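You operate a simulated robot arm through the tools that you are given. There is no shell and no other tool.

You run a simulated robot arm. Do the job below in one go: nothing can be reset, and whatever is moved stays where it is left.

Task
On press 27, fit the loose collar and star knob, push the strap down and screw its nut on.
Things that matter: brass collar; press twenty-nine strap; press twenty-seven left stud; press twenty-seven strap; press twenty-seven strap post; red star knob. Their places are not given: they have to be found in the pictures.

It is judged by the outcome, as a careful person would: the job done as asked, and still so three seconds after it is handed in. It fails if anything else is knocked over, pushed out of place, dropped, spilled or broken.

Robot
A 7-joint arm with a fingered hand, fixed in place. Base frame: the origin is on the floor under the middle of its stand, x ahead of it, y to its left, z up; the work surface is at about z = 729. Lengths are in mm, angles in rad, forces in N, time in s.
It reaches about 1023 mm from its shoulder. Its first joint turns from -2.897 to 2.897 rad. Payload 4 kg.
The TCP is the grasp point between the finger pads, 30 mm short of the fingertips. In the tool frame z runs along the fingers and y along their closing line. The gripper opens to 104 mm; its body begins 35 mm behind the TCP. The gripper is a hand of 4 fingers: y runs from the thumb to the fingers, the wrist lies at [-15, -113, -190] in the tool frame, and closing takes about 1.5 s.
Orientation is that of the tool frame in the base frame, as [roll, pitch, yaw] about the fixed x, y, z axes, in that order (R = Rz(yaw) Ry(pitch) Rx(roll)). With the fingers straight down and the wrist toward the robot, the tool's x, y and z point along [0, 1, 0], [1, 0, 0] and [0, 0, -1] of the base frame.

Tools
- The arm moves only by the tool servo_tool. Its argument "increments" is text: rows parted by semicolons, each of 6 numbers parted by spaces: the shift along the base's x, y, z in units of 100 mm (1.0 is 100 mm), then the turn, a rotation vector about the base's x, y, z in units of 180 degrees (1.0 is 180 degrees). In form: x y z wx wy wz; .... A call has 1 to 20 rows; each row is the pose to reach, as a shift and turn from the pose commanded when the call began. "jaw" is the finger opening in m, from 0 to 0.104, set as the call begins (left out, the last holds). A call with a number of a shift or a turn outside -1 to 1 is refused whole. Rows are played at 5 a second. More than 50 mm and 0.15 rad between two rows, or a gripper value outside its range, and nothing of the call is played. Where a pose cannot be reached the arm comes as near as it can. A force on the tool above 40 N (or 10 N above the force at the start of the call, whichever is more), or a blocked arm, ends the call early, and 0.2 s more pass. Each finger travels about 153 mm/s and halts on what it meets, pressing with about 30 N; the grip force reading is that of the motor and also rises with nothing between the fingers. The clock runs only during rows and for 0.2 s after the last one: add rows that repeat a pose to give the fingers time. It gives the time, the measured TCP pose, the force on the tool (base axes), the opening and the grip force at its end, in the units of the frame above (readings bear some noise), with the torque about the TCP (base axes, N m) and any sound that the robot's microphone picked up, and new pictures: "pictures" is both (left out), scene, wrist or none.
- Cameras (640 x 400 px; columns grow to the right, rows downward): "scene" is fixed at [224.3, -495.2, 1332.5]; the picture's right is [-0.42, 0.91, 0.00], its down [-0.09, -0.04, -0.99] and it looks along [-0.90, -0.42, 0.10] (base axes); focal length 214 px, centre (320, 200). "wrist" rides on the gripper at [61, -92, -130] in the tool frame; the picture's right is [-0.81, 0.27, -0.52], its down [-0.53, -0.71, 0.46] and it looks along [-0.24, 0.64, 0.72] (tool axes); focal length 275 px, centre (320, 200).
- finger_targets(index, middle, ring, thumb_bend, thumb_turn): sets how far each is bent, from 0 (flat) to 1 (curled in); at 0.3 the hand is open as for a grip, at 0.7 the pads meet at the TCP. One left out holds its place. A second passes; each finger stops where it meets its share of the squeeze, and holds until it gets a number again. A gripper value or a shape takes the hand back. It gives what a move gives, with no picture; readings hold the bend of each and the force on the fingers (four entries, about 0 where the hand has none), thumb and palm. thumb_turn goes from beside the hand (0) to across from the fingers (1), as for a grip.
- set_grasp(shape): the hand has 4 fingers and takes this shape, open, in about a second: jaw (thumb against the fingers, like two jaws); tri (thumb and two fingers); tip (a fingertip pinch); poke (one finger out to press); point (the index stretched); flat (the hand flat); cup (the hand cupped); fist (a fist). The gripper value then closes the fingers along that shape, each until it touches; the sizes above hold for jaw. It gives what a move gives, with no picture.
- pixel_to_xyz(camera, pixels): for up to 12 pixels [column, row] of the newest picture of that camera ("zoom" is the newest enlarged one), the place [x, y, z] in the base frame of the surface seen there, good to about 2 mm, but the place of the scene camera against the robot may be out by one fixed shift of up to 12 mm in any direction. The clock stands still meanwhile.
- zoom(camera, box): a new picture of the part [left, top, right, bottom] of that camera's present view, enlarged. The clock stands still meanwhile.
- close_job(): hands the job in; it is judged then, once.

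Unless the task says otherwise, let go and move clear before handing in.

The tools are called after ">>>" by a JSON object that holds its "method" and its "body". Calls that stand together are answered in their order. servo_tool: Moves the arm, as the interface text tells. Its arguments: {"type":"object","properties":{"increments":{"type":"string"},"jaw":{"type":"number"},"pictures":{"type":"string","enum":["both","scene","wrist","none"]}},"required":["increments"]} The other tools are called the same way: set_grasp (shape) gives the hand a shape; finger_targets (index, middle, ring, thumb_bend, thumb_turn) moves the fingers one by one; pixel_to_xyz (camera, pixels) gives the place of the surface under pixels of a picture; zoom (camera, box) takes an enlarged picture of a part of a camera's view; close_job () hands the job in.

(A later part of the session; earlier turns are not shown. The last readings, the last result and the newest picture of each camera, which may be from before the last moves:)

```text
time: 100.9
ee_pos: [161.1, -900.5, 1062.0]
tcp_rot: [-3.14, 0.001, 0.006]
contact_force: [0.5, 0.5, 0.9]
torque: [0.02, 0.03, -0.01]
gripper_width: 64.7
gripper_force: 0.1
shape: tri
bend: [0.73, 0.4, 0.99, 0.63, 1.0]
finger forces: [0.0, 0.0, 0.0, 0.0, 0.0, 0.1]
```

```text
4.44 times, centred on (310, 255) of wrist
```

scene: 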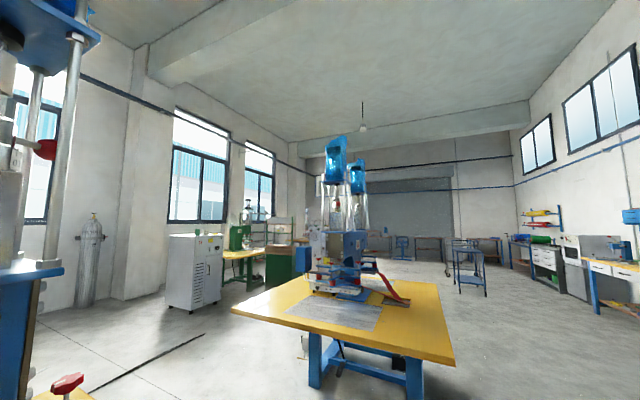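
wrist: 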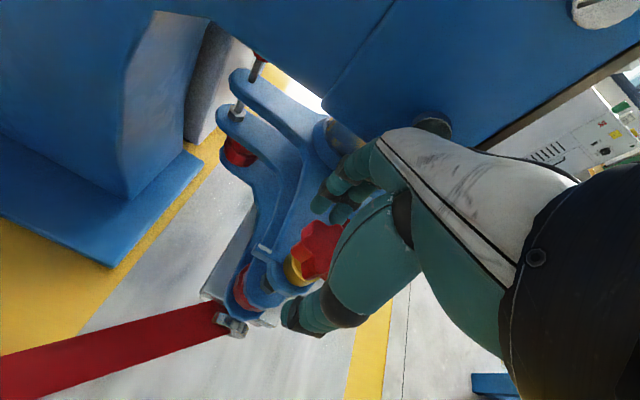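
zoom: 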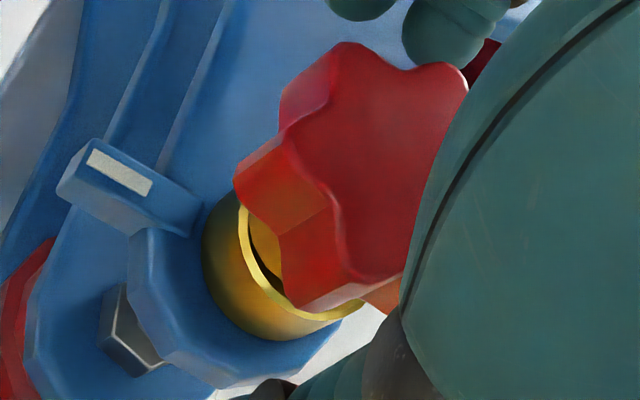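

Measuring the star tips to get its current angle and centre.

>>> {"method": "pixel_to_xyz", "body": {"camera": "zoom", "pixels": [[345, 52], [350, 56], [338, 54], [456, 75], [460, 82], [450, 72], [293, 132], [298, 138], [290, 140], [360, 275], [352, 272], [368, 276]]}}

>>> {"method": "pixel_to_xyz", "body": {"camera": "zoom", "pixels": [[405, 75], [400, 72], [312, 105], [330, 200], [338, 230], [380, 120], [380, 160], [380, 200], [380, 240], [350, 120], [340, 160], [410, 150]]}}

```text
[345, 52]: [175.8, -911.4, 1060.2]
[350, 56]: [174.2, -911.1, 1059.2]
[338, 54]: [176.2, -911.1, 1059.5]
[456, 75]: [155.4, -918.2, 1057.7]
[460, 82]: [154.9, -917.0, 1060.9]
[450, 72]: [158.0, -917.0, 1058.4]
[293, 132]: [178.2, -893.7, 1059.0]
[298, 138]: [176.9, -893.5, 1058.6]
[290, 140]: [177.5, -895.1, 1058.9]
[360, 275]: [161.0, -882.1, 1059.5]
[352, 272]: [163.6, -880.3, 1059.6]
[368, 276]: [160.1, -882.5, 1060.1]
```

```text
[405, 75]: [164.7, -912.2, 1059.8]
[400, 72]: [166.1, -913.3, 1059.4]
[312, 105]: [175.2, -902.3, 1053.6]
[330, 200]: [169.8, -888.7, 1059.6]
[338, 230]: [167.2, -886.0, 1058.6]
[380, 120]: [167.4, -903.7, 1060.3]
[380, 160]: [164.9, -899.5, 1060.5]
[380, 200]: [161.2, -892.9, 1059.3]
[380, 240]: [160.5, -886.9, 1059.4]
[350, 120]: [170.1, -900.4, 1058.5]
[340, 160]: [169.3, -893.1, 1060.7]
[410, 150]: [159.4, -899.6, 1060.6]
```

Star tips are at about 21°+60k and its centre ≈[159,-899.7]. A grasp at about +40° yaw will seat the fingers in the valleys and nudge it clockwise; I'll turn the open hand there and re-centre by ~1 mm.

>>> {"method": "servo_tool", "body": {"increments": "-0.008 0.005 0 0 0 0.035; -0.008 0.005 0 0 0 0.07; -0.008 0.005 0 0 0 0.105; -0.008 0.005 0 0 0 0.14; -0.008 0.005 0 0 0 0.175; -0.008 0.005 0 0 0 0.21; -0.008 0.005 0 0 0 0.222; -0.008 0.005 0 0 0 0.222", "pictures": "none"}}

>>> {"method": "servo_tool", "body": {"increments": "0 0 0 0 0 0; 0 0 0 0 0 0; 0 0 0 0 0 0; 0 0 0 0 0 0; 0 0 0 0 0 0; 0 0 0 0 0 0", "jaw": 0.02, "pictures": "wrist"}}

>>> {"method": "zoom", "body": {"camera": "wrist", "box": [270, 210, 350, 300]}}

```text
time: 102.7
ee_pos: [160.0, -901.0, 1063.5]
tcp_rot: [-3.139, 0.0, 0.703]
contact_force: [0.1, 0.1, 0.4]
torque: [0.01, 0.0, 0.0]
gripper_width: 64.8
gripper_force: 0.1
shape: tri
bend: [0.73, 0.4, 0.99, 0.63, 1.0]
finger forces: [0.1, 0.0, 0.1, 0.0, 0.0, 0.0]
```

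```text
time: 104.1
ee_pos: [158.5, -901.1, 1061.9]
tcp_rot: [-3.137, -0.002, 0.703]
contact_force: [-1.9, 1.2, 0.1]
torque: [0.0, 0.02, -0.02]
gripper_width: 26.6
gripper_force: 29.9
shape: tri
bend: [0.74, 0.55, 1.0, 0.73, 1.0]
finger forces: [13.7, 13.3, 0.0, 0.0, 28.2, 0.0]
```

wrist: 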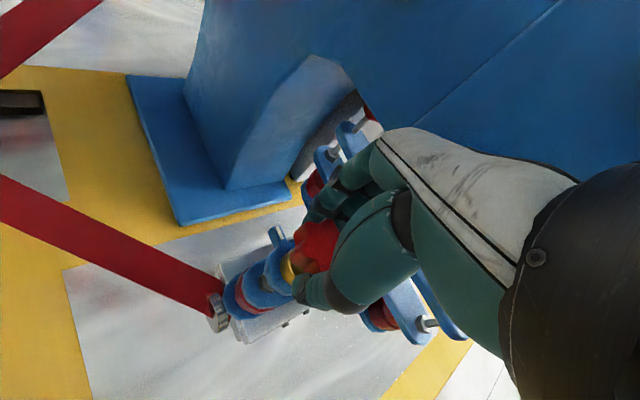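

```text
4.44 times, centred on (310, 255) of wrist
```

zoom: 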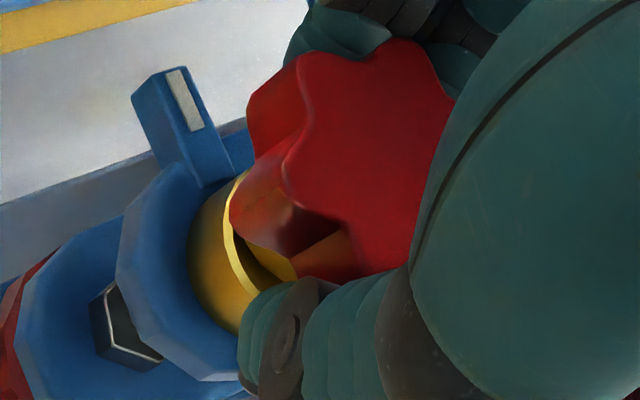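

Good seating (13.7/13.3/28 N). Turning 75° clockwise to -35° now.

>>> {"method": "servo_tool", "body": {"increments": "0 0 -0.002 0 0 -0.035; 0 0 -0.003 0 0 -0.07; 0 0 -0.003 0 0 -0.105; 0 0 -0.004 0 0 -0.14; 0 0 -0.004 0 0 -0.175; 0 0 -0.005 0 0 -0.21; 0 0 -0.005 0 0 -0.245; 0 0 -0.005 0 0 -0.28; 0 0 -0.005 0 0 -0.315; 0 0 -0.005 0 0 -0.35; 0 0 -0.005 0 0 -0.385; 0 0 -0.005 0 0 -0.417; 0 0 -0.005 0 0 -0.417", "pictures": "wrist"}}

>>> {"method": "zoom", "body": {"camera": "wrist", "box": [270, 210, 350, 300]}}

>>> {"method": "pixel_to_xyz", "body": {"camera": "zoom", "pixels": [[360, 80], [390, 80], [420, 80], [360, 110], [390, 110], [420, 110], [360, 150], [390, 150], [420, 150], [370, 190], [390, 210], [370, 230]]}}

```text
time: 106.3
ee_pos: [166.7, -903.0, 1059.6]
tcp_rot: [-3.136, -0.01, -0.38]
contact_force: [14.9, -8.5, -6.4]
torque: [-0.77, -0.71, 0.86]
gripper_width: 21.1
gripper_force: 29.8
shape: tri
bend: [0.75, 0.53, 1.0, 0.73, 1.0]
finger forces: [34.2, 19.9, 0.0, 0.1, 35.5, 0.0]
stopped in row 11: the force on the tool passed its limit at 41 N (the readings are from after the stop); the commanded pose is now the measured one
```

wrist: 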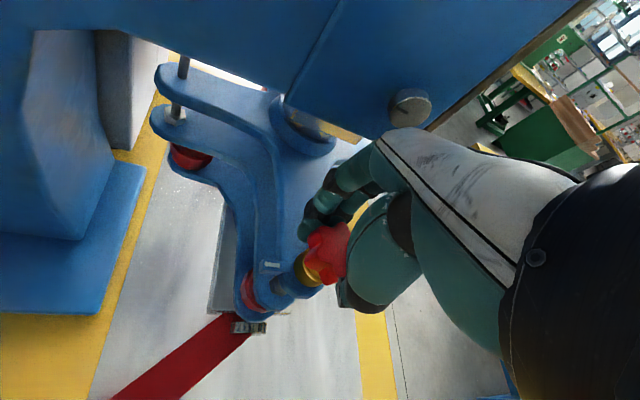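

```text
4.44 times, centred on (310, 255) of wrist
```

zoom: 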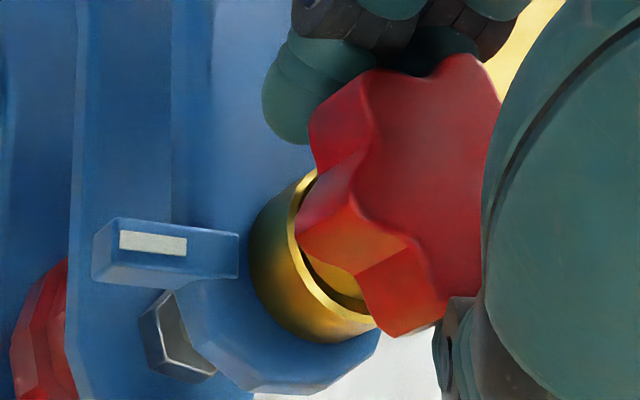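

```text
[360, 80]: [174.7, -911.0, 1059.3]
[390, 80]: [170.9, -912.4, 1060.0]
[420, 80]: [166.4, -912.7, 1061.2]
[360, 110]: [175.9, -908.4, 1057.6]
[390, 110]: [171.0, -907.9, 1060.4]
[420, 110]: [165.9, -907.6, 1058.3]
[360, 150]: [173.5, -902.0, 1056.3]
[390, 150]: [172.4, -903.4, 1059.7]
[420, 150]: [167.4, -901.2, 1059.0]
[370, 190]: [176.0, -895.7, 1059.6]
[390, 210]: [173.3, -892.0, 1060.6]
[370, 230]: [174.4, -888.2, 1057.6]
```

The fingers slipped off the star near -22° with torque up to 0.86 N·m; the knob is resisting now. I'll open, centre again, and look closely at the gap between hub and collar.

>>> {"method": "servo_tool", "body": {"increments": "0 0 0 0 0 0; 0 0 0 0 0 0; 0 0 0 0 0 0; -0.067 0.027 0.02 0 0 0; -0.067 0.027 0.02 0 0 0.035; -0.067 0.027 0.02 0 0 0.07; -0.067 0.027 0.02 0 0 0.07", "jaw": 0.075, "pictures": "wrist"}}

>>> {"method": "zoom", "body": {"camera": "wrist", "box": [280, 225, 330, 285]}}

```text
time: 107.9
ee_pos: [158.0, -898.5, 1063.3]
tcp_rot: [-3.137, -0.006, -0.161]
contact_force: [-0.8, 0.1, 0.1]
torque: [0.0, 0.01, -0.01]
gripper_width: 74.5
gripper_force: 0.1
shape: tri
bend: [0.27, 0.37, 0.99, 0.57, 0.99]
finger forces: [0.0, 0.1, 0.0, 0.0, 0.1, 0.0]
```

wrist: 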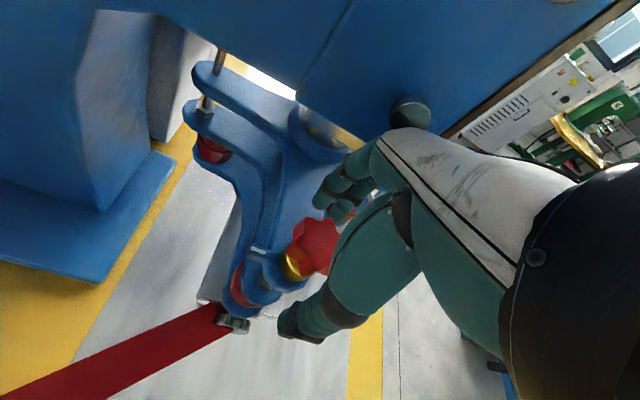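

```text
6.67 times, centred on (305, 255) of wrist
```

zoom: 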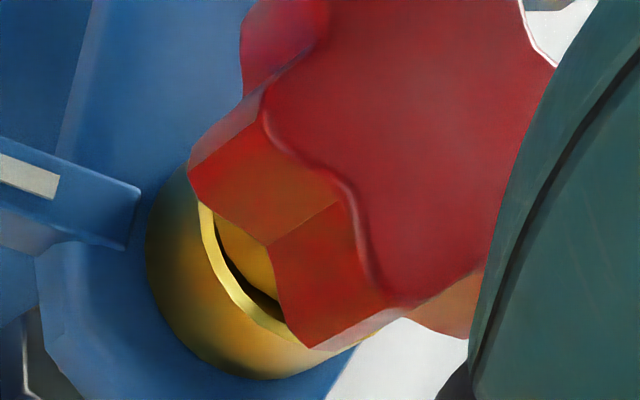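

There is a thin dark crescent between the collar rim and the hub. I'll measure points on the rim, crescent and hub edge, and the knob's tips.

>>> {"method": "pixel_to_xyz", "body": {"camera": "zoom", "pixels": [[210, 225], [225, 265], [250, 300], [275, 325], [218, 240], [235, 275], [262, 302], [228, 235], [245, 265], [262, 280], [240, 250], [270, 290]]}}

>>> {"method": "pixel_to_xyz", "body": {"camera": "zoom", "pixels": [[268, 110], [400, 300], [390, 295], [275, 118], [340, 60], [400, 100], [440, 150], [400, 200], [350, 120], [430, 220], [330, 20], [460, 100]]}}

```text
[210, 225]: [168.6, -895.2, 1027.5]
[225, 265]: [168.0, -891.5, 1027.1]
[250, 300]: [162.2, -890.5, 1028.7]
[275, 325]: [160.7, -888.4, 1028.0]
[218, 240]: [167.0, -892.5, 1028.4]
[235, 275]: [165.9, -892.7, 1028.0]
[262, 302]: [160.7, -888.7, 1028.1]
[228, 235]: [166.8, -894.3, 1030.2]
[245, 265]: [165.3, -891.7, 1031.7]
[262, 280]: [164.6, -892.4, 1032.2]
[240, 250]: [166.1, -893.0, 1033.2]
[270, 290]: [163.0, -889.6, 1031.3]
```

```text
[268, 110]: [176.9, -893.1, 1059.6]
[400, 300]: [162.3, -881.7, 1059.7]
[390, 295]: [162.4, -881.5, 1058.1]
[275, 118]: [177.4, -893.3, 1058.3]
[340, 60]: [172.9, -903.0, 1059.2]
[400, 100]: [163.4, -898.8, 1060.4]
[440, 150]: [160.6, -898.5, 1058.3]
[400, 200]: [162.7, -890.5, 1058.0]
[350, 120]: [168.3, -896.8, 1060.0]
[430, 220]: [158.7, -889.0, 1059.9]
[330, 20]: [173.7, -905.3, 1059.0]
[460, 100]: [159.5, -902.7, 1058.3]
```

Knob top is now ≈1059.1 (seated should be ≈1057.8), and its tips are at 22°+60k, so it turned ~60° before slipping. I'll check whether the nearby tab could be touching the thumb.

>>> {"method": "pixel_to_xyz", "body": {"camera": "zoom", "pixels": [[30, 180], [55, 190], [100, 200], [130, 200], [130, 230], [60, 240], [10, 230], [60, 340], [100, 350]]}}

>>> {"method": "pixel_to_xyz", "body": {"camera": "wrist", "pixels": [[285, 320], [300, 335], [280, 330], [290, 310], [330, 190], [345, 205], [320, 200], [352, 195], [362, 188], [335, 210]]}}

>>> {"method": "zoom", "body": {"camera": "wrist", "box": [240, 150, 400, 350]}}

```text
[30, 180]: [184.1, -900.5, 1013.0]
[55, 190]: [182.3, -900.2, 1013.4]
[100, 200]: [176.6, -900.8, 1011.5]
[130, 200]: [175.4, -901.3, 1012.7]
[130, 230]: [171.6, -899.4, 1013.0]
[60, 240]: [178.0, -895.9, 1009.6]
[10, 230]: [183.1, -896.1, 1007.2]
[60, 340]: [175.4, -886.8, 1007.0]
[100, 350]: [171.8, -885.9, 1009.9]
```

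```text
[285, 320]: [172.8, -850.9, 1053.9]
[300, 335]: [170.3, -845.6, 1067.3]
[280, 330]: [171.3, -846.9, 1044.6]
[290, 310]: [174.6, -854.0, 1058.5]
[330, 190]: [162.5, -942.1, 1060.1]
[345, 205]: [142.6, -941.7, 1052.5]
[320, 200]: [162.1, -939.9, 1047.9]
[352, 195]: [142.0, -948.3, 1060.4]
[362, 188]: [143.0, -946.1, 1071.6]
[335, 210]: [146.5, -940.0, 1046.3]
```

```text
2.00 times, centred on (320, 250) of wrist
```

zoom: 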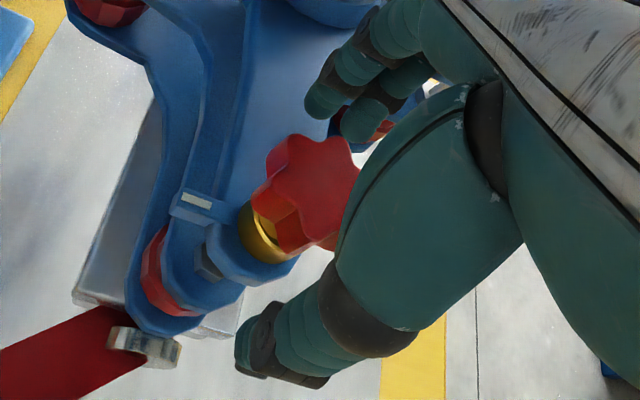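

Nothing is in the way, but the TCP had crept too low relative to the head so the tips were curling under it. I'll raise 3 mm, re-centre, grip here (already aligned at -9°) and turn to about -38°.

>>> {"method": "servo_tool", "body": {"increments": "0.014 -0.012 0.03 0 0 0; 0.014 -0.012 0.03 0 0 0; 0.014 -0.012 0.03 0 0 0", "pictures": "none"}}

>>> {"method": "servo_tool", "body": {"increments": "0 0 0 0 0 0; 0 0 0 0 0 0; 0 0 0 0 0 0; 0 0 0 0 0 0; 0 0 0 0 0 0; 0 0 0 0 0 0; 0 0 0 0 0 -0.03; 0 0 0 0 0 -0.06; 0 0 0 0 0 -0.09; 0 0 -0.002 0 0 -0.12; 0 0 -0.002 0 0 -0.15; 0 0 -0.002 0 0 -0.16; 0 0 -0.002 0 0 -0.16", "jaw": 0.02, "pictures": "wrist"}}

>>> {"method": "zoom", "body": {"camera": "wrist", "box": [270, 210, 350, 300]}}

```text
time: 108.7
ee_pos: [158.7, -900.6, 1066.5]
tcp_rot: [-3.137, -0.006, -0.161]
contact_force: [-0.3, 0.4, -0.3]
torque: [0.03, 0.01, 0.03]
gripper_width: 74.5
gripper_force: 0.2
shape: tri
bend: [0.27, 0.37, 0.99, 0.57, 0.99]
finger forces: [0.0, 0.0, 0.1, 0.0, 0.0, 0.0]
```

```text
time: 111.5
ee_pos: [160.1, -900.0, 1066.3]
tcp_rot: [-3.138, -0.007, -0.664]
contact_force: [12.8, -9.0, -1.5]
torque: [-0.39, -0.26, 0.39]
gripper_width: 27.1
gripper_force: 30.1
shape: tri
bend: [0.74, 0.54, 1.0, 0.74, 1.0]
finger forces: [18.8, 10.7, 0.0, 0.0, 26.1, 0.0]
```

wrist: 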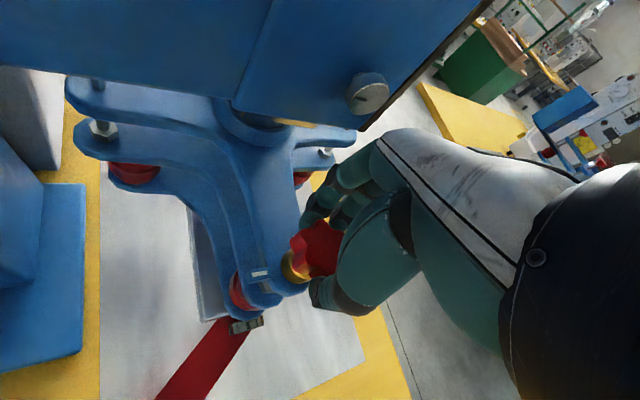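

```text
4.44 times, centred on (310, 255) of wrist
```

zoom: 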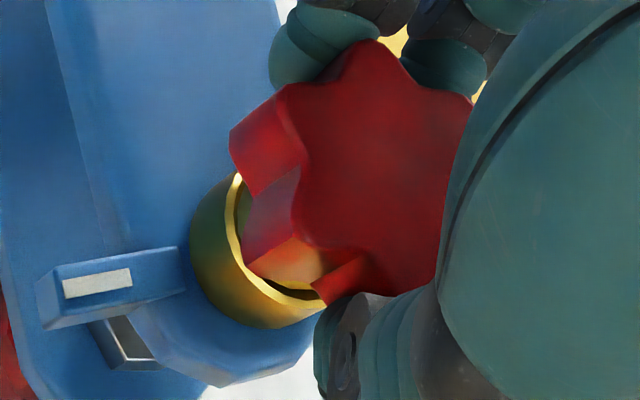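

The hand turned but the star lagged in the grip with torque ~0.4 N·m; the knob seems to be tight. I'll measure its tips and height again.

>>> {"method": "pixel_to_xyz", "body": {"camera": "zoom", "pixels": [[375, 50], [378, 56], [465, 108], [460, 112], [280, 98], [288, 104], [300, 240], [310, 245], [365, 262], [420, 270], [355, 290], [300, 150]]}}

>>> {"method": "pixel_to_xyz", "body": {"camera": "zoom", "pixels": [[360, 80], [390, 80], [420, 100], [330, 110], [360, 110], [390, 110], [330, 150], [360, 150], [390, 150], [340, 190], [370, 200], [400, 200]]}}

```text
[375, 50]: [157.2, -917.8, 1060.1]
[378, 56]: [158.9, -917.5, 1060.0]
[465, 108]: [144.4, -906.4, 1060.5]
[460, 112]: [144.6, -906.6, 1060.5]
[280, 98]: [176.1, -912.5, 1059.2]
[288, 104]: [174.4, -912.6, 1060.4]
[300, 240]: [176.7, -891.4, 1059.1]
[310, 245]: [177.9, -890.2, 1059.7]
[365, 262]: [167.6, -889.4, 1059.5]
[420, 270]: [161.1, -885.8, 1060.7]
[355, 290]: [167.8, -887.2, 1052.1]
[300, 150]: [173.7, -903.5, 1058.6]
```

```text
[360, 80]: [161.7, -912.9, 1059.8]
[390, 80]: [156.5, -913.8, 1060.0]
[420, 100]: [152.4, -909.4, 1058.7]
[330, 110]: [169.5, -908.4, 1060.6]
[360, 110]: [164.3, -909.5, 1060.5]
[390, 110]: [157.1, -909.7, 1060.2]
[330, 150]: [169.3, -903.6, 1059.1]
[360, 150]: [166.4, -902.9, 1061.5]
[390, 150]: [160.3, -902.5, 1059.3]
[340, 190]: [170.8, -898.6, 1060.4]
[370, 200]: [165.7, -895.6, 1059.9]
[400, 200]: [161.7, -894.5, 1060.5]
```

The tips are still at 22°+60k: the knob did not budge under ~0.4 N·m (and 0.86 earlier), so it appears tight. I'll release, rise, back away and inspect the hub/collar contact from the side.

>>> {"method": "servo_tool", "body": {"increments": "0 0 0 0 0 0; 0 0 0 0 0 0; 0 0 0 0 0 0; 0 0 0.15 0 0 0; 0 0 0.4 0 0 0; 0 0 0.6 0 0 0; 0 0.3 0.65 0 0 0.035; 0 0.6 0.65 0 0 0.07; 0 0.9 0.65 0 0 0.105; 0 1 0.65 0 0 0.14; 0 1 0.65 0 0 0.175; 0 1 0.65 0 0 0.21; 0 1 0.65 0 0 0.21", "jaw": 0.075, "pictures": "wrist"}}

>>> {"method": "zoom", "body": {"camera": "wrist", "box": [230, 140, 330, 240]}}

```text
time: 114.3
ee_pos: [160.0, -799.2, 1132.9]
tcp_rot: [-3.137, -0.008, -0.005]
contact_force: [0.4, -1.2, -0.7]
torque: [0.01, 0.0, -0.01]
gripper_width: 74.7
gripper_force: 0.0
shape: tri
bend: [0.27, 0.36, 0.99, 0.57, 0.99]
finger forces: [0.0, 0.0, 0.0, 0.1, 0.1, 0.1]
```

wrist: 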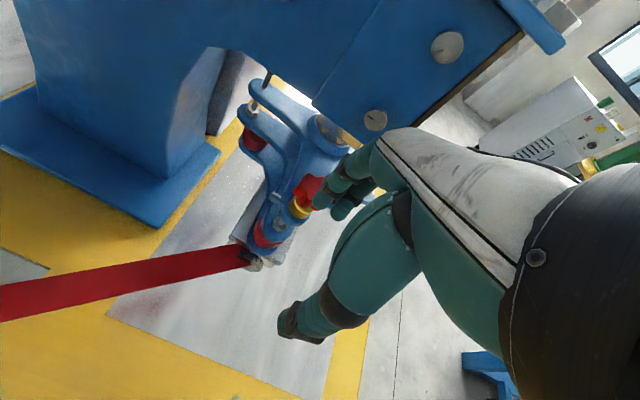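

```text
4.00 times, centred on (280, 190) of wrist
```

zoom: 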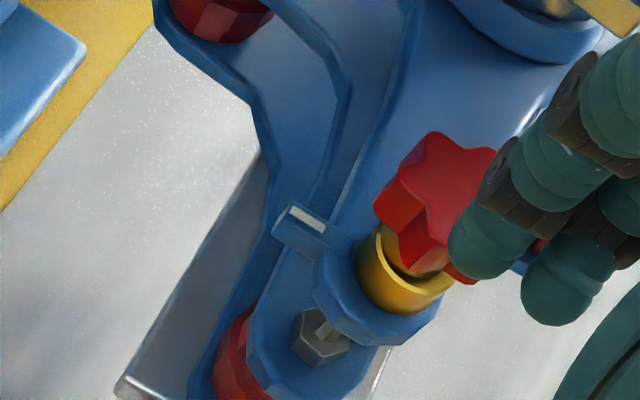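

I'll tilt the hand by ~35° and lower it so the camera looks nearly horizontally at the knob and collar.

>>> {"method": "servo_tool", "body": {"increments": "-0.2 0.05 -0.1 -0.035 0 0; -0.4 0.1 -0.2 -0.07 0 0; -0.6 0.1 -0.4 -0.105 0 0; -0.8 0.1 -0.6 -0.14 0 0; -0.8 0.1 -0.8 -0.175 0 0; -0.8 0.1 -0.8 -0.194 0 0; -0.8 0.1 -0.8 -0.194 0 0", "pictures": "wrist"}}

>>> {"method": "zoom", "body": {"camera": "wrist", "box": [190, 90, 270, 170]}}

```text
time: 115.9
ee_pos: [78.4, -789.3, 1052.0]
tcp_rot: [2.536, -0.008, 0.0]
contact_force: [-0.1, -0.5, 0.5]
torque: [-0.03, -0.04, 0.02]
gripper_width: 74.5
gripper_force: 0.1
shape: tri
bend: [0.27, 0.36, 0.99, 0.57, 0.99]
finger forces: [0.1, 0.0, 0.0, 0.0, 0.0, 0.1]
```

wrist: 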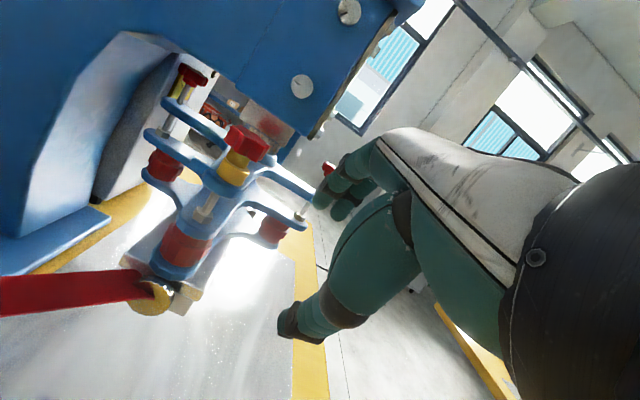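

```text
5.00 times, centred on (230, 130) of wrist
```

zoom: 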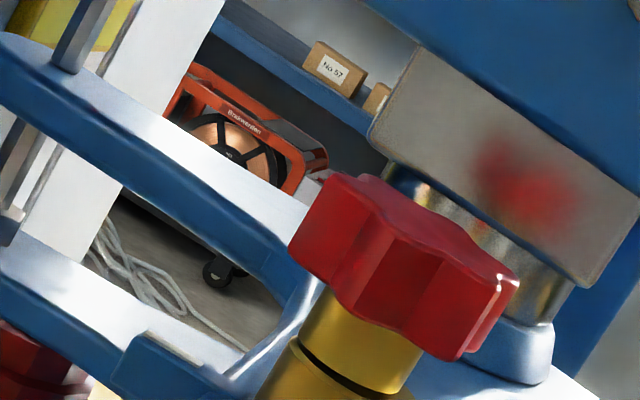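

Side view is clear; I'll zoom in on the joint between the brass hub and the collar.

>>> {"method": "zoom", "body": {"camera": "wrist", "box": [212, 140, 260, 195]}}

>>> {"method": "pixel_to_xyz", "body": {"camera": "zoom", "pixels": [[320, 200], [320, 180], [320, 220], [280, 150], [300, 250], [350, 200], [270, 200], [300, 170], [340, 240], [300, 300], [260, 260], [340, 120]]}}

```text
7.27 times, centred on (236, 168) of wrist
```

zoom: 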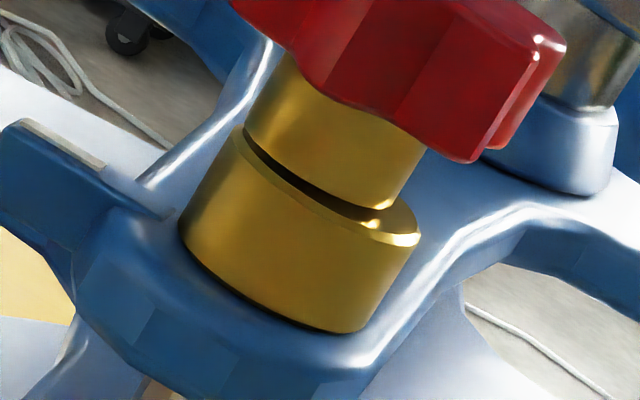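

```text
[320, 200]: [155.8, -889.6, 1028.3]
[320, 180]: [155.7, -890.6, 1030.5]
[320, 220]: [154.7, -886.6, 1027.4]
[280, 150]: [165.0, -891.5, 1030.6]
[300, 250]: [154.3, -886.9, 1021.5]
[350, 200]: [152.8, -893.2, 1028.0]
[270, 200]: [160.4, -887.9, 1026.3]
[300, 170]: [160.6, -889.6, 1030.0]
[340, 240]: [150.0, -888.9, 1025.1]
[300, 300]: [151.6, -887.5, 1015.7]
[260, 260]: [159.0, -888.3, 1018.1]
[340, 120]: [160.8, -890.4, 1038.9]
```

There is a dark line at the hub/collar joint, similar to the contact shadow below the collar. Zooming tighter to judge the gap.

>>> {"method": "zoom", "body": {"camera": "wrist", "box": [225, 155, 250, 180]}}

>>> {"method": "pixel_to_xyz", "body": {"camera": "zoom", "pixels": [[300, 160], [300, 180], [300, 200], [300, 220], [300, 240], [340, 200], [340, 220], [340, 240], [340, 260], [380, 260], [380, 280], [380, 240]]}}

```text
16.00 times, centred on (238, 168) of wrist
```

zoom: 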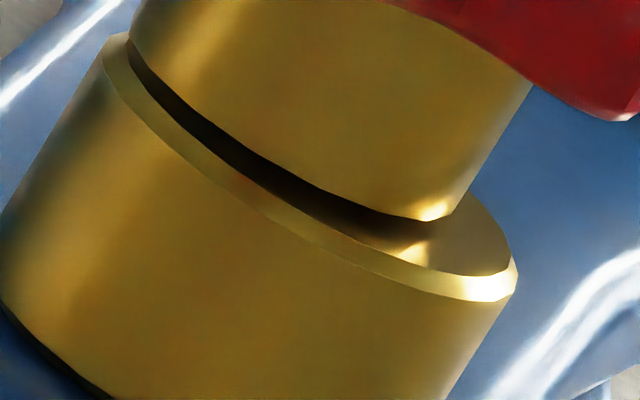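

```text
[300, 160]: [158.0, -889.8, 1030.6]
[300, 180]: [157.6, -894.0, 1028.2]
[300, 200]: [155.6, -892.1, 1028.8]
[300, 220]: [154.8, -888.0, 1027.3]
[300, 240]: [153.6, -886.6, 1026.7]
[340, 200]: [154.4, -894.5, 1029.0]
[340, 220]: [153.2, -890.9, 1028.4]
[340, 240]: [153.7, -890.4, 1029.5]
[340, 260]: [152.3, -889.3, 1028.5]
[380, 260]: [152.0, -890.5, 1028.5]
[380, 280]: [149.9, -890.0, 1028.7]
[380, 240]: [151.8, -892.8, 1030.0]
```

The gap might be ~1-2 mm, but the viewing angle makes it unclear. I'll lower the camera to collar-top height for a true side view.

>>> {"method": "servo_tool", "body": {"increments": "0 0.05 -0.25 0 0 0; 0 0.1 -0.5 0 0 0; 0 0.1 -0.72 0 0 0; 0 0.1 -0.72 0 0 0", "pictures": "wrist"}}

>>> {"method": "zoom", "body": {"camera": "wrist", "box": [200, 60, 300, 140]}}

```text
time: 116.9
ee_pos: [77.1, -777.5, 979.8]
tcp_rot: [2.536, -0.009, 0.0]
contact_force: [1.2, 0.1, 0.5]
torque: [-0.01, 0.0, 0.02]
gripper_width: 74.7
gripper_force: 0.0
shape: tri
bend: [0.27, 0.36, 0.99, 0.57, 0.99]
finger forces: [0.0, 0.0, 0.0, 0.0, 0.1, 0.0]
```

wrist: 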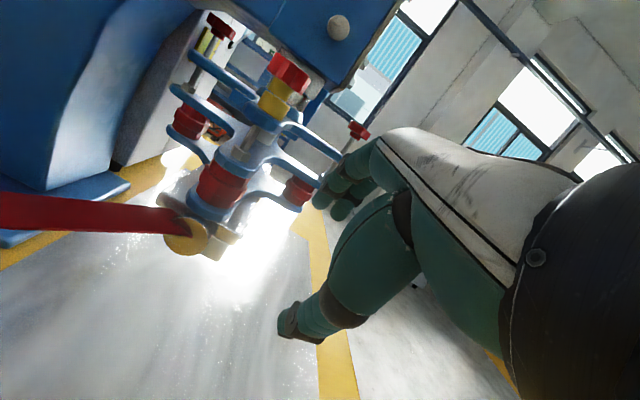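

```text
5.00 times, centred on (250, 100) of wrist
```

zoom: 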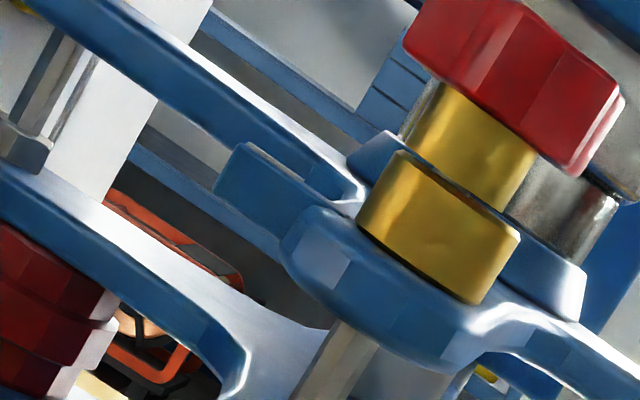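

>>> {"method": "zoom", "body": {"camera": "wrist", "box": [262, 82, 294, 108]}}

>>> {"method": "pixel_to_xyz", "body": {"camera": "zoom", "pixels": [[320, 200], [300, 180], [340, 220], [280, 150], [360, 250], [300, 230], [340, 170]]}}

```text
15.38 times, centred on (278, 95) of wrist
```

zoom: 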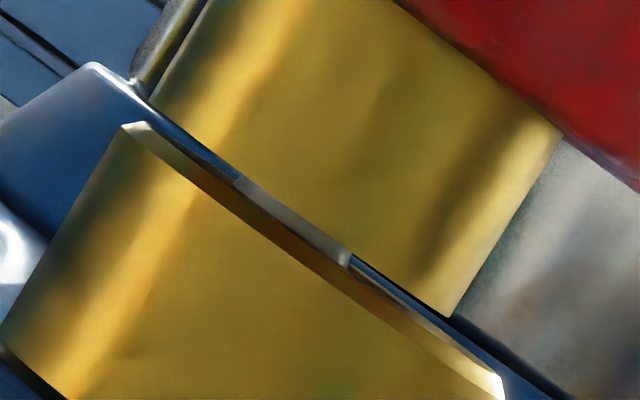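

```text
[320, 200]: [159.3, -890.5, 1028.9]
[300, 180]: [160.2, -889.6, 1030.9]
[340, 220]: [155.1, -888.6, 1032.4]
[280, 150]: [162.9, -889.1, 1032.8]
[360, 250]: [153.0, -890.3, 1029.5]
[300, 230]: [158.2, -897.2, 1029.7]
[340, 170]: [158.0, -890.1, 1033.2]
```

From the side there is a clear ~1 mm gap (the grey stud is visible between hub and collar), so the knob still needs about half a turn. My last grips were too low on the head; I'll go back, grip higher and with the thumb in a valley (yaw +22°).

>>> {"method": "servo_tool", "body": {"increments": "0 0 0.3 0 0 0; 0 0 0.6 0 0 0; 0 -0.05 0.9 0.035 0 0; 0 -0.1 1 0.07 0 0; 0 -0.1 1 0.105 0 0; 0 -0.1 1 0.14 0 0; 0 -0.1 1 0.175 0 0; 0 -0.1 1 0.194 0 0; 0 -0.1 1 0.194 0 0", "pictures": "none"}}

>>> {"method": "servo_tool", "body": {"increments": "0.2 0 0.3 0 0 0.035; 0.4 0 0.53 0 0 0.07; 0.6 0 0.53 0 0 0.105; 0.82 0 0.53 0 0 0.122; 0.82 -0.3 0.53 0 0 0.122; 0.82 -0.6 0.53 0 0 0.122; 0.82 -0.6 0.53 0 0 0.122", "pictures": "wrist"}}

>>> {"method": "zoom", "body": {"camera": "wrist", "box": [230, 160, 330, 290]}}

```text
time: 118.9
ee_pos: [78.7, -790.0, 1079.3]
tcp_rot: [-3.139, -0.005, -0.007]
contact_force: [0.3, -0.8, 0.6]
torque: [-0.02, 0.0, 0.01]
gripper_width: 74.4
gripper_force: 0.1
shape: tri
bend: [0.27, 0.36, 0.99, 0.57, 0.99]
finger forces: [0.1, 0.1, 0.0, 0.1, 0.0, 0.0]
```

```text
time: 120.5
ee_pos: [158.1, -847.7, 1130.8]
tcp_rot: [-3.138, -0.005, 0.378]
contact_force: [0.1, -0.1, 0.9]
torque: [0.02, -0.01, -0.01]
gripper_width: 74.7
gripper_force: 0.1
shape: tri
bend: [0.27, 0.36, 0.99, 0.57, 0.99]
finger forces: [0.1, 0.0, 0.1, 0.0, 0.1, 0.1]
```

wrist: 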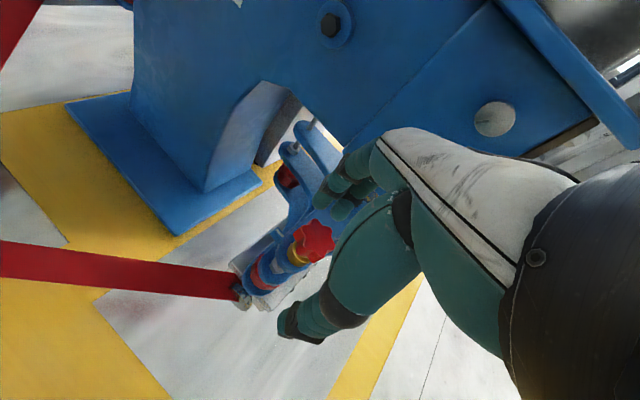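

```text
3.08 times, centred on (280, 225) of wrist
```

zoom: 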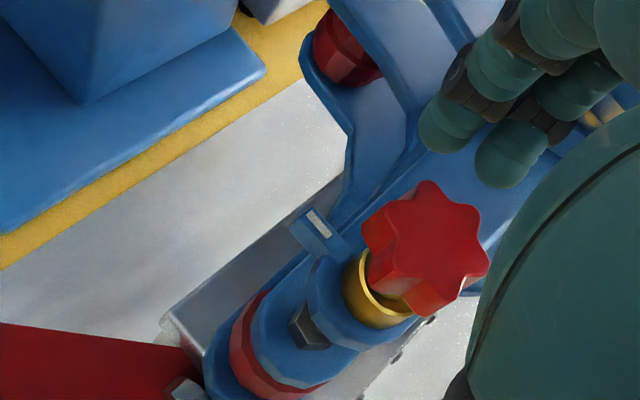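

The whole star is visible now; I'll zoom in and measure its tips for centre and angle.

>>> {"method": "zoom", "body": {"camera": "wrist", "box": [286, 214, 346, 270]}}

>>> {"method": "pixel_to_xyz", "body": {"camera": "wrist", "pixels": [[314.5, 224.5], [328.5, 228.5], [333.5, 240.5], [326, 250], [311, 249], [303, 234.5], [317, 238], [320, 232], [312, 232], [325, 240]]}}

```text
7.14 times, centred on (316, 242) of wrist
```

zoom: 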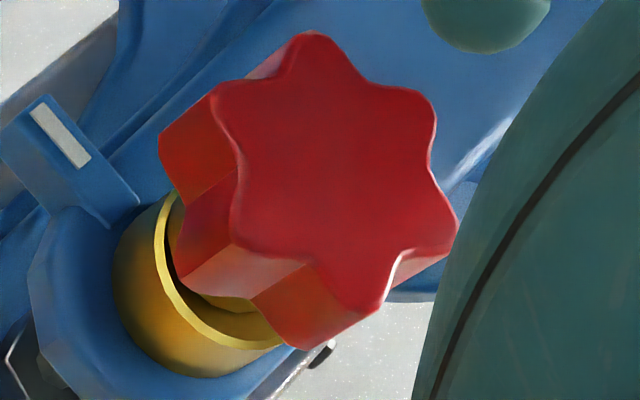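

```text
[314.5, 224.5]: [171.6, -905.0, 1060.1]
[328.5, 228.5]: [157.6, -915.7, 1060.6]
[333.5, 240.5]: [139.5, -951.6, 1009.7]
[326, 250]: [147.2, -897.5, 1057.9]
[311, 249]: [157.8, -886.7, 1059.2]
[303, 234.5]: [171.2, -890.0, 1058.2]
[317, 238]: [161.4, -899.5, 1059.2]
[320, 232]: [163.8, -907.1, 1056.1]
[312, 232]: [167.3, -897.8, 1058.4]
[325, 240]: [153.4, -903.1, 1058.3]
```

>>> {"method": "pixel_to_xyz", "body": {"camera": "zoom", "pixels": [[315, 42], [417, 98], [450, 230], [370, 303], [243, 237], [226, 98], [337, 168], [337, 175], [330, 165], [345, 165], [325, 180], [350, 150]]}}

```text
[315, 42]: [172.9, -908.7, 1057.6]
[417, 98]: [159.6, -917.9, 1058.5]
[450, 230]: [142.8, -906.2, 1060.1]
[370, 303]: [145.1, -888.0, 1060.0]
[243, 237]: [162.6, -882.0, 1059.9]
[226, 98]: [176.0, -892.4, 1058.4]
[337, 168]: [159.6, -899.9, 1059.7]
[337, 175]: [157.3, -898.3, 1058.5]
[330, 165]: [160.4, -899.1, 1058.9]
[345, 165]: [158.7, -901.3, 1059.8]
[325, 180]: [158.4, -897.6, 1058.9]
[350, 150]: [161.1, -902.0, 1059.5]
```

Star centre ≈ [159.8,-899.6], tips at ~23°+60k, top ≈1059.1. I'll move over it at +22° yaw and lower to TCP z≈1072 so the pads meet mid-head, then close.

>>> {"method": "servo_tool", "body": {"increments": "0 -0.25 0 0 0 0; 0 -0.512 0 0 0 0; 0 -0.512 -0.2 0 0 0; 0 -0.512 -0.4 0 0 0; 0 -0.512 -0.606 0 0 0; 0 -0.512 -0.606 0 0 0", "pictures": "none"}}

>>> {"method": "servo_tool", "body": {"increments": "0 0 0 0 0 0; 0 0 0 0 0 0; 0 0 0 0 0 0; 0 0 0 0 0 0; 0 0 0 0 0 0; 0 0 0 0 0 0; 0 0 0 0 0 0", "jaw": 0.02, "pictures": "wrist"}}

>>> {"method": "zoom", "body": {"camera": "wrist", "box": [270, 200, 350, 300]}}

```text
time: 121.9
ee_pos: [159.9, -900.1, 1070.0]
tcp_rot: [-3.137, -0.004, 0.376]
contact_force: [-0.2, 0.0, -0.9]
torque: [0.01, 0.01, -0.01]
gripper_width: 74.6
gripper_force: 0.1
shape: tri
bend: [0.27, 0.36, 0.99, 0.57, 0.99]
finger forces: [0.0, 0.0, 0.1, 0.0, 0.0, 0.0]
```

```text
time: 123.5
ee_pos: [160.5, -898.8, 1070.5]
tcp_rot: [-3.138, -0.008, 0.377]
contact_force: [-1.5, 1.1, -1.8]
torque: [0.01, 0.01, 0.04]
gripper_width: 29.1
gripper_force: 29.9
shape: tri
bend: [0.74, 0.54, 1.0, 0.74, 1.0]
finger forces: [12.6, 13.1, 0.0, 0.0, 26.8, 0.0]
```

wrist: 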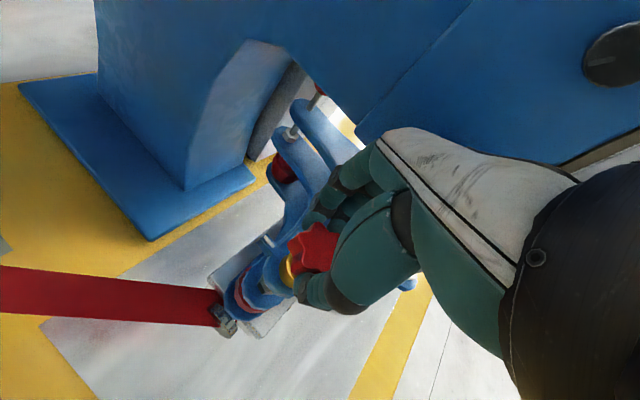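

```text
4.00 times, centred on (310, 250) of wrist
```

zoom: 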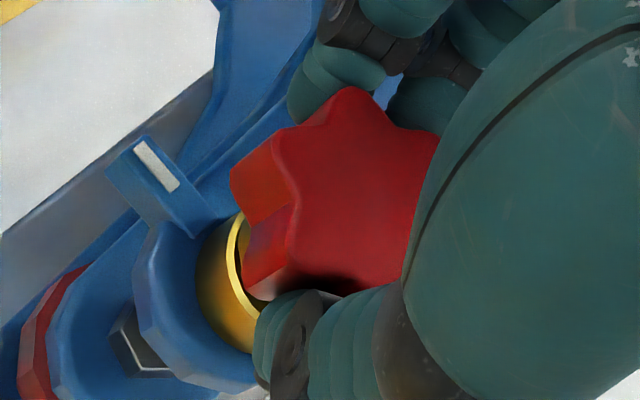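

Good grip (width 29, forces 12.6/13.1/26.8). Turning clockwise by 30° first to check whether the knob follows.

>>> {"method": "servo_tool", "body": {"increments": "0 0 0 0 0 -0.03; 0 0 0 0 0 -0.06; 0 0 0 0 0 -0.09; 0 0 -0.001 0 0 -0.12; 0 0 -0.002 0 0 -0.15; 0 0 -0.002 0 0 -0.167; 0 0 -0.002 0 0 -0.167", "pictures": "wrist"}}

>>> {"method": "zoom", "body": {"camera": "wrist", "box": [270, 200, 350, 300]}}

```text
time: 125.1
ee_pos: [163.8, -900.8, 1071.4]
tcp_rot: [-3.138, -0.007, -0.144]
contact_force: [25.7, 1.2, -13.5]
torque: [-0.18, -0.66, 0.68]
gripper_width: 24.8
gripper_force: 30.1
shape: tri
bend: [0.74, 0.54, 1.0, 0.74, 1.0]
finger forces: [24.9, 13.6, 0.0, 0.0, 22.0, 0.0]
```

wrist: 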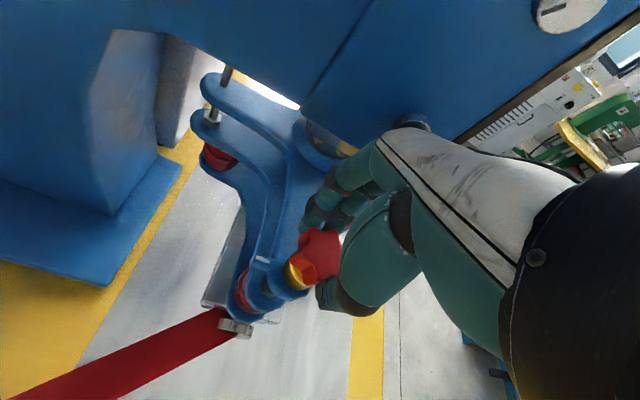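

```text
4.00 times, centred on (310, 250) of wrist
```

zoom: 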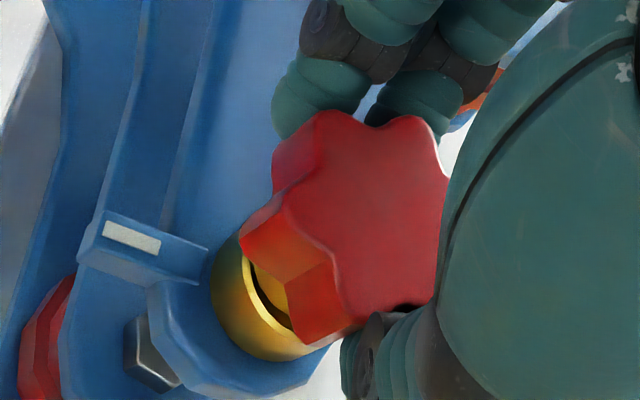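

The knob held against 0.68 N·m, so it is at a firm stop. To verify it's a true end stop rather than a jam, I'll regrip here, loosen slightly (+20°) and retighten.

>>> {"method": "servo_tool", "body": {"increments": "0 0 0 0 0 0; 0 0 0 0 0 0; 0 0 0 0 0 0; -0.03 0.01 0 0 0 0; -0.03 0.01 0 0 0 0", "jaw": 0.065, "pictures": "none"}}

>>> {"method": "servo_tool", "body": {"increments": "0 0 0 0 0 0; 0 0 0 0 0 0; 0 0 0 0 0 0; 0 0 0 0 0 0; 0 0 0 0 0 0; 0 0 0 0 0 0; 0 0 0 0 0 0.03; 0 0 0 0 0 0.06; 0 0 0 0 0 0.09; 0 0 0 0 0 0.12; 0 0 0 0 0 0.15; 0 0 0 0 0 0.167; 0 0 0 0 0 0.167", "jaw": 0.02, "pictures": "wrist"}}

>>> {"method": "zoom", "body": {"camera": "wrist", "box": [270, 200, 350, 300]}}

```text
time: 126.3
ee_pos: [157.2, -900.5, 1072.5]
tcp_rot: [-3.138, -0.005, -0.148]
contact_force: [0.4, -0.2, 0.7]
torque: [-0.01, 0.01, 0.01]
gripper_width: 64.7
gripper_force: 0.1
shape: tri
bend: [0.73, 0.4, 0.99, 0.63, 1.0]
finger forces: [0.0, 0.0, 0.0, 0.1, 0.0, 0.0]
```

```text
time: 129.1
ee_pos: [158.3, -899.9, 1071.2]
tcp_rot: [-3.137, -0.007, 0.38]
contact_force: [-1.5, -6.5, 2.1]
torque: [-0.16, -0.01, -0.07]
gripper_width: 26.7
gripper_force: 29.8
shape: tri
bend: [0.74, 0.56, 1.0, 0.74, 1.0]
finger forces: [16.8, 17.5, 0.0, 0.0, 27.7, 0.0]
```

wrist: 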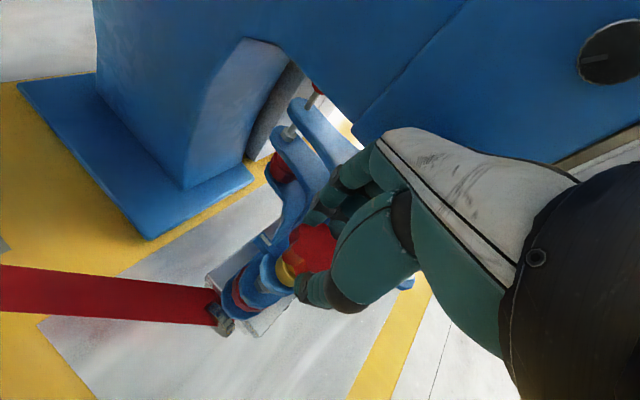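

```text
4.00 times, centred on (310, 250) of wrist
```

zoom: 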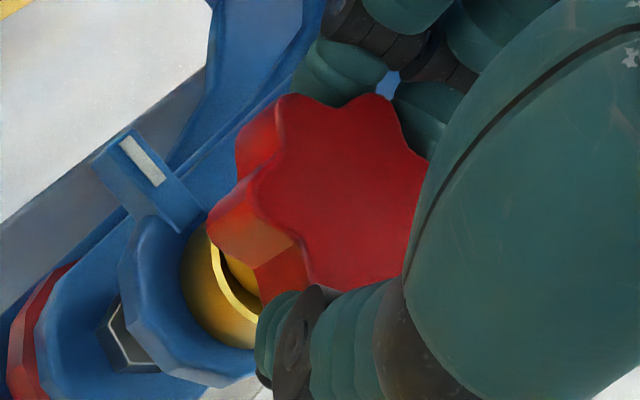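

Loosening was easy (torque -0.07) and the star followed. Now retighten back 30° to the former stop angle and read the torque.

>>> {"method": "servo_tool", "body": {"increments": "0 0 0 0 0 -0.03; 0 0 0 0 0 -0.06; 0 0 0 0 0 -0.09; 0 0 0 0 0 -0.12; 0 0 0 0 0 -0.15; 0 0 0 0 0 -0.16; 0 0 0 0 0 -0.16", "pictures": "none"}}

>>> {"method": "servo_tool", "body": {"increments": "0 0 0 0 0 -0.02; 0 0 0 0 0 -0.04; 0 0 0 0 0 -0.05; 0 0 0 0 0 -0.05", "pictures": "wrist"}}

>>> {"method": "zoom", "body": {"camera": "wrist", "box": [270, 200, 350, 300]}}

```text
time: 130.7
ee_pos: [157.3, -900.3, 1071.7]
tcp_rot: [-3.138, -0.007, -0.126]
contact_force: [2.2, 3.2, 0.3]
torque: [0.06, -0.08, 0.02]
gripper_width: 26.3
gripper_force: 30.1
shape: tri
bend: [0.74, 0.56, 1.0, 0.73, 1.0]
finger forces: [14.4, 13.5, 0.0, 0.0, 30.9, 0.0]
```

```text
time: 131.7
ee_pos: [158.9, -899.2, 1072.5]
tcp_rot: [-3.138, -0.003, -0.282]
contact_force: [3.9, 2.0, 0.6]
torque: [-0.01, -0.09, 0.16]
gripper_width: 26.3
gripper_force: 30.2
shape: tri
bend: [0.74, 0.56, 1.0, 0.73, 1.0]
finger forces: [14.0, 15.3, 0.0, 0.0, 31.8, 0.0]
```

wrist: 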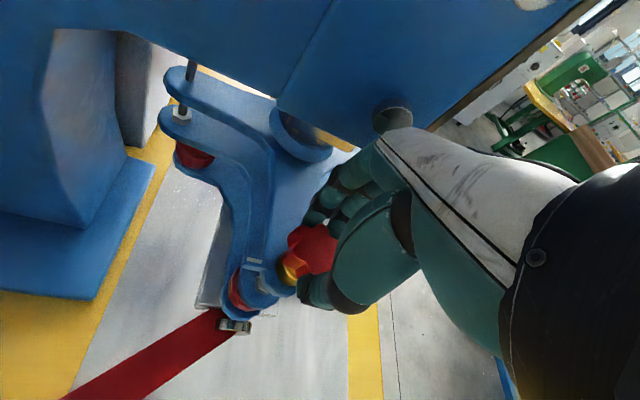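

```text
4.00 times, centred on (310, 250) of wrist
```

zoom: 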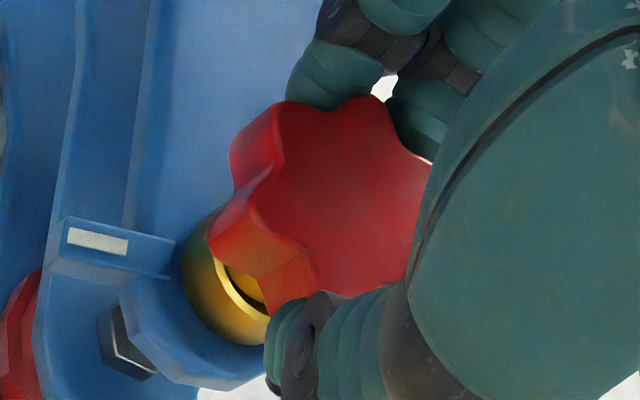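

It stopped at the same angle as before, so the knob is home. I'll snug it a little more, then release and rise.

>>> {"method": "servo_tool", "body": {"increments": "0 0 0 0 0 -0.015; 0 0 0 0 0 -0.03; 0 0 0 0 0 -0.04; 0 0 0 0 0 -0.04", "pictures": "none"}}

>>> {"method": "servo_tool", "body": {"increments": "0 0 0 0 0 0; 0 0 0 0 0 0; 0 0 0 0 0 0; 0 0 0.15 0 0 0; 0 0 0.4 0 0 0; 0 0 0.6 0 0 0; 0 0.3 0.6 0 0 0.035; 0 0.6 0.6 0 0 0.07; 0 0.9 0.6 0 0 0.105; 0 1 0.6 0 0 0.12; 0 1 0.6 0 0 0.12", "jaw": 0.075, "pictures": "wrist"}}

>>> {"method": "zoom", "body": {"camera": "wrist", "box": [230, 140, 330, 270]}}

```text
time: 132.7
ee_pos: [159.4, -899.9, 1070.6]
tcp_rot: [-3.137, -0.007, -0.409]
contact_force: [7.0, -0.3, -0.4]
torque: [-0.12, -0.17, 0.2]
gripper_width: 26.1
gripper_force: 29.7
shape: tri
bend: [0.74, 0.55, 1.0, 0.73, 1.0]
finger forces: [14.3, 13.7, 0.1, 0.0, 31.1, 0.0]
```

```text
time: 135.1
ee_pos: [157.2, -800.0, 1132.6]
tcp_rot: [-3.139, -0.005, -0.029]
contact_force: [-0.5, -0.3, 0.5]
torque: [0.03, 0.0, 0.03]
gripper_width: 74.7
gripper_force: 0.0
shape: tri
bend: [0.27, 0.36, 0.99, 0.57, 0.99]
finger forces: [0.0, 0.0, 0.0, 0.1, 0.0, 0.0]
```

wrist: 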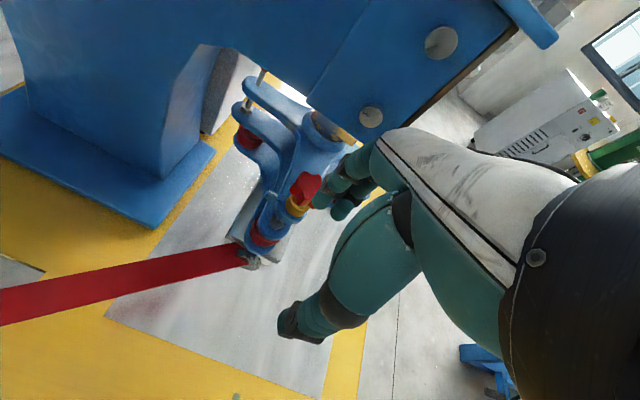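

```text
3.08 times, centred on (280, 205) of wrist
```

zoom: 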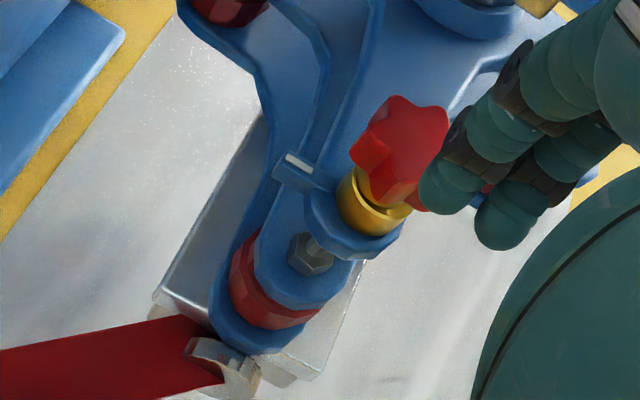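

I'll verify the star's final angle and height here.

>>> {"method": "zoom", "body": {"camera": "wrist", "box": [280, 160, 330, 220]}}

>>> {"method": "pixel_to_xyz", "body": {"camera": "zoom", "pixels": [[300, 85], [395, 115], [230, 165], [240, 250], [330, 150], [320, 120], [350, 130], [290, 170], [320, 180], [350, 170], [280, 130], [300, 210]]}}

```text
6.67 times, centred on (305, 190) of wrist
```

zoom: 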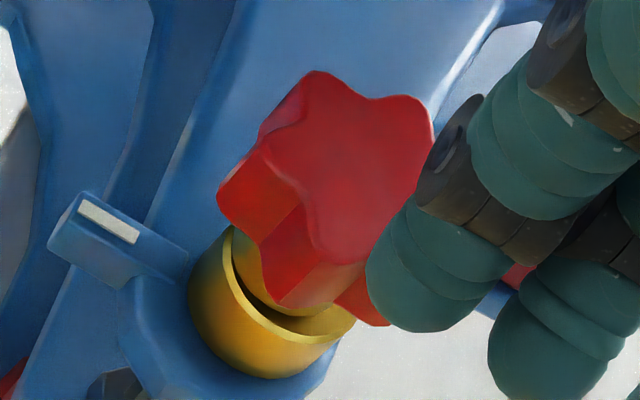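

```text
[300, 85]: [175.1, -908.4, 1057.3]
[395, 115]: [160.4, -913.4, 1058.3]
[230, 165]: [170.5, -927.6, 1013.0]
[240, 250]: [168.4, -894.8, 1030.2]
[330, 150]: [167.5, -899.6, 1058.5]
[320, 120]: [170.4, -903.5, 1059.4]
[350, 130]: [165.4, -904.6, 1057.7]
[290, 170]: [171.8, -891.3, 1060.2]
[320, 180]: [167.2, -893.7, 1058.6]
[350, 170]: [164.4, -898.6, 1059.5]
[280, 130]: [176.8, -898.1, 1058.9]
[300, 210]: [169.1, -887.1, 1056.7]
```

>>> {"method": "pixel_to_xyz", "body": {"camera": "zoom", "pixels": [[320, 78], [325, 82], [418, 110], [412, 105], [270, 143], [276, 150], [325, 252], [335, 255], [360, 110], [300, 190], [360, 200], [380, 150]]}}

```text
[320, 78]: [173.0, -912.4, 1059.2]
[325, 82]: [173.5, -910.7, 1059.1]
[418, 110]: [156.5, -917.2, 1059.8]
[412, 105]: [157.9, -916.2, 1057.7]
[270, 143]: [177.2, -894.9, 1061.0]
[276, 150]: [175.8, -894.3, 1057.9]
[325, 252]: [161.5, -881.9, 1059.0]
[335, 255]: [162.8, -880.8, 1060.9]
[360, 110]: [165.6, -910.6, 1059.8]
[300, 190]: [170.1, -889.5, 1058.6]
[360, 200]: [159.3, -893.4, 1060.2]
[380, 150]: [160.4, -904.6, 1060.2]
```

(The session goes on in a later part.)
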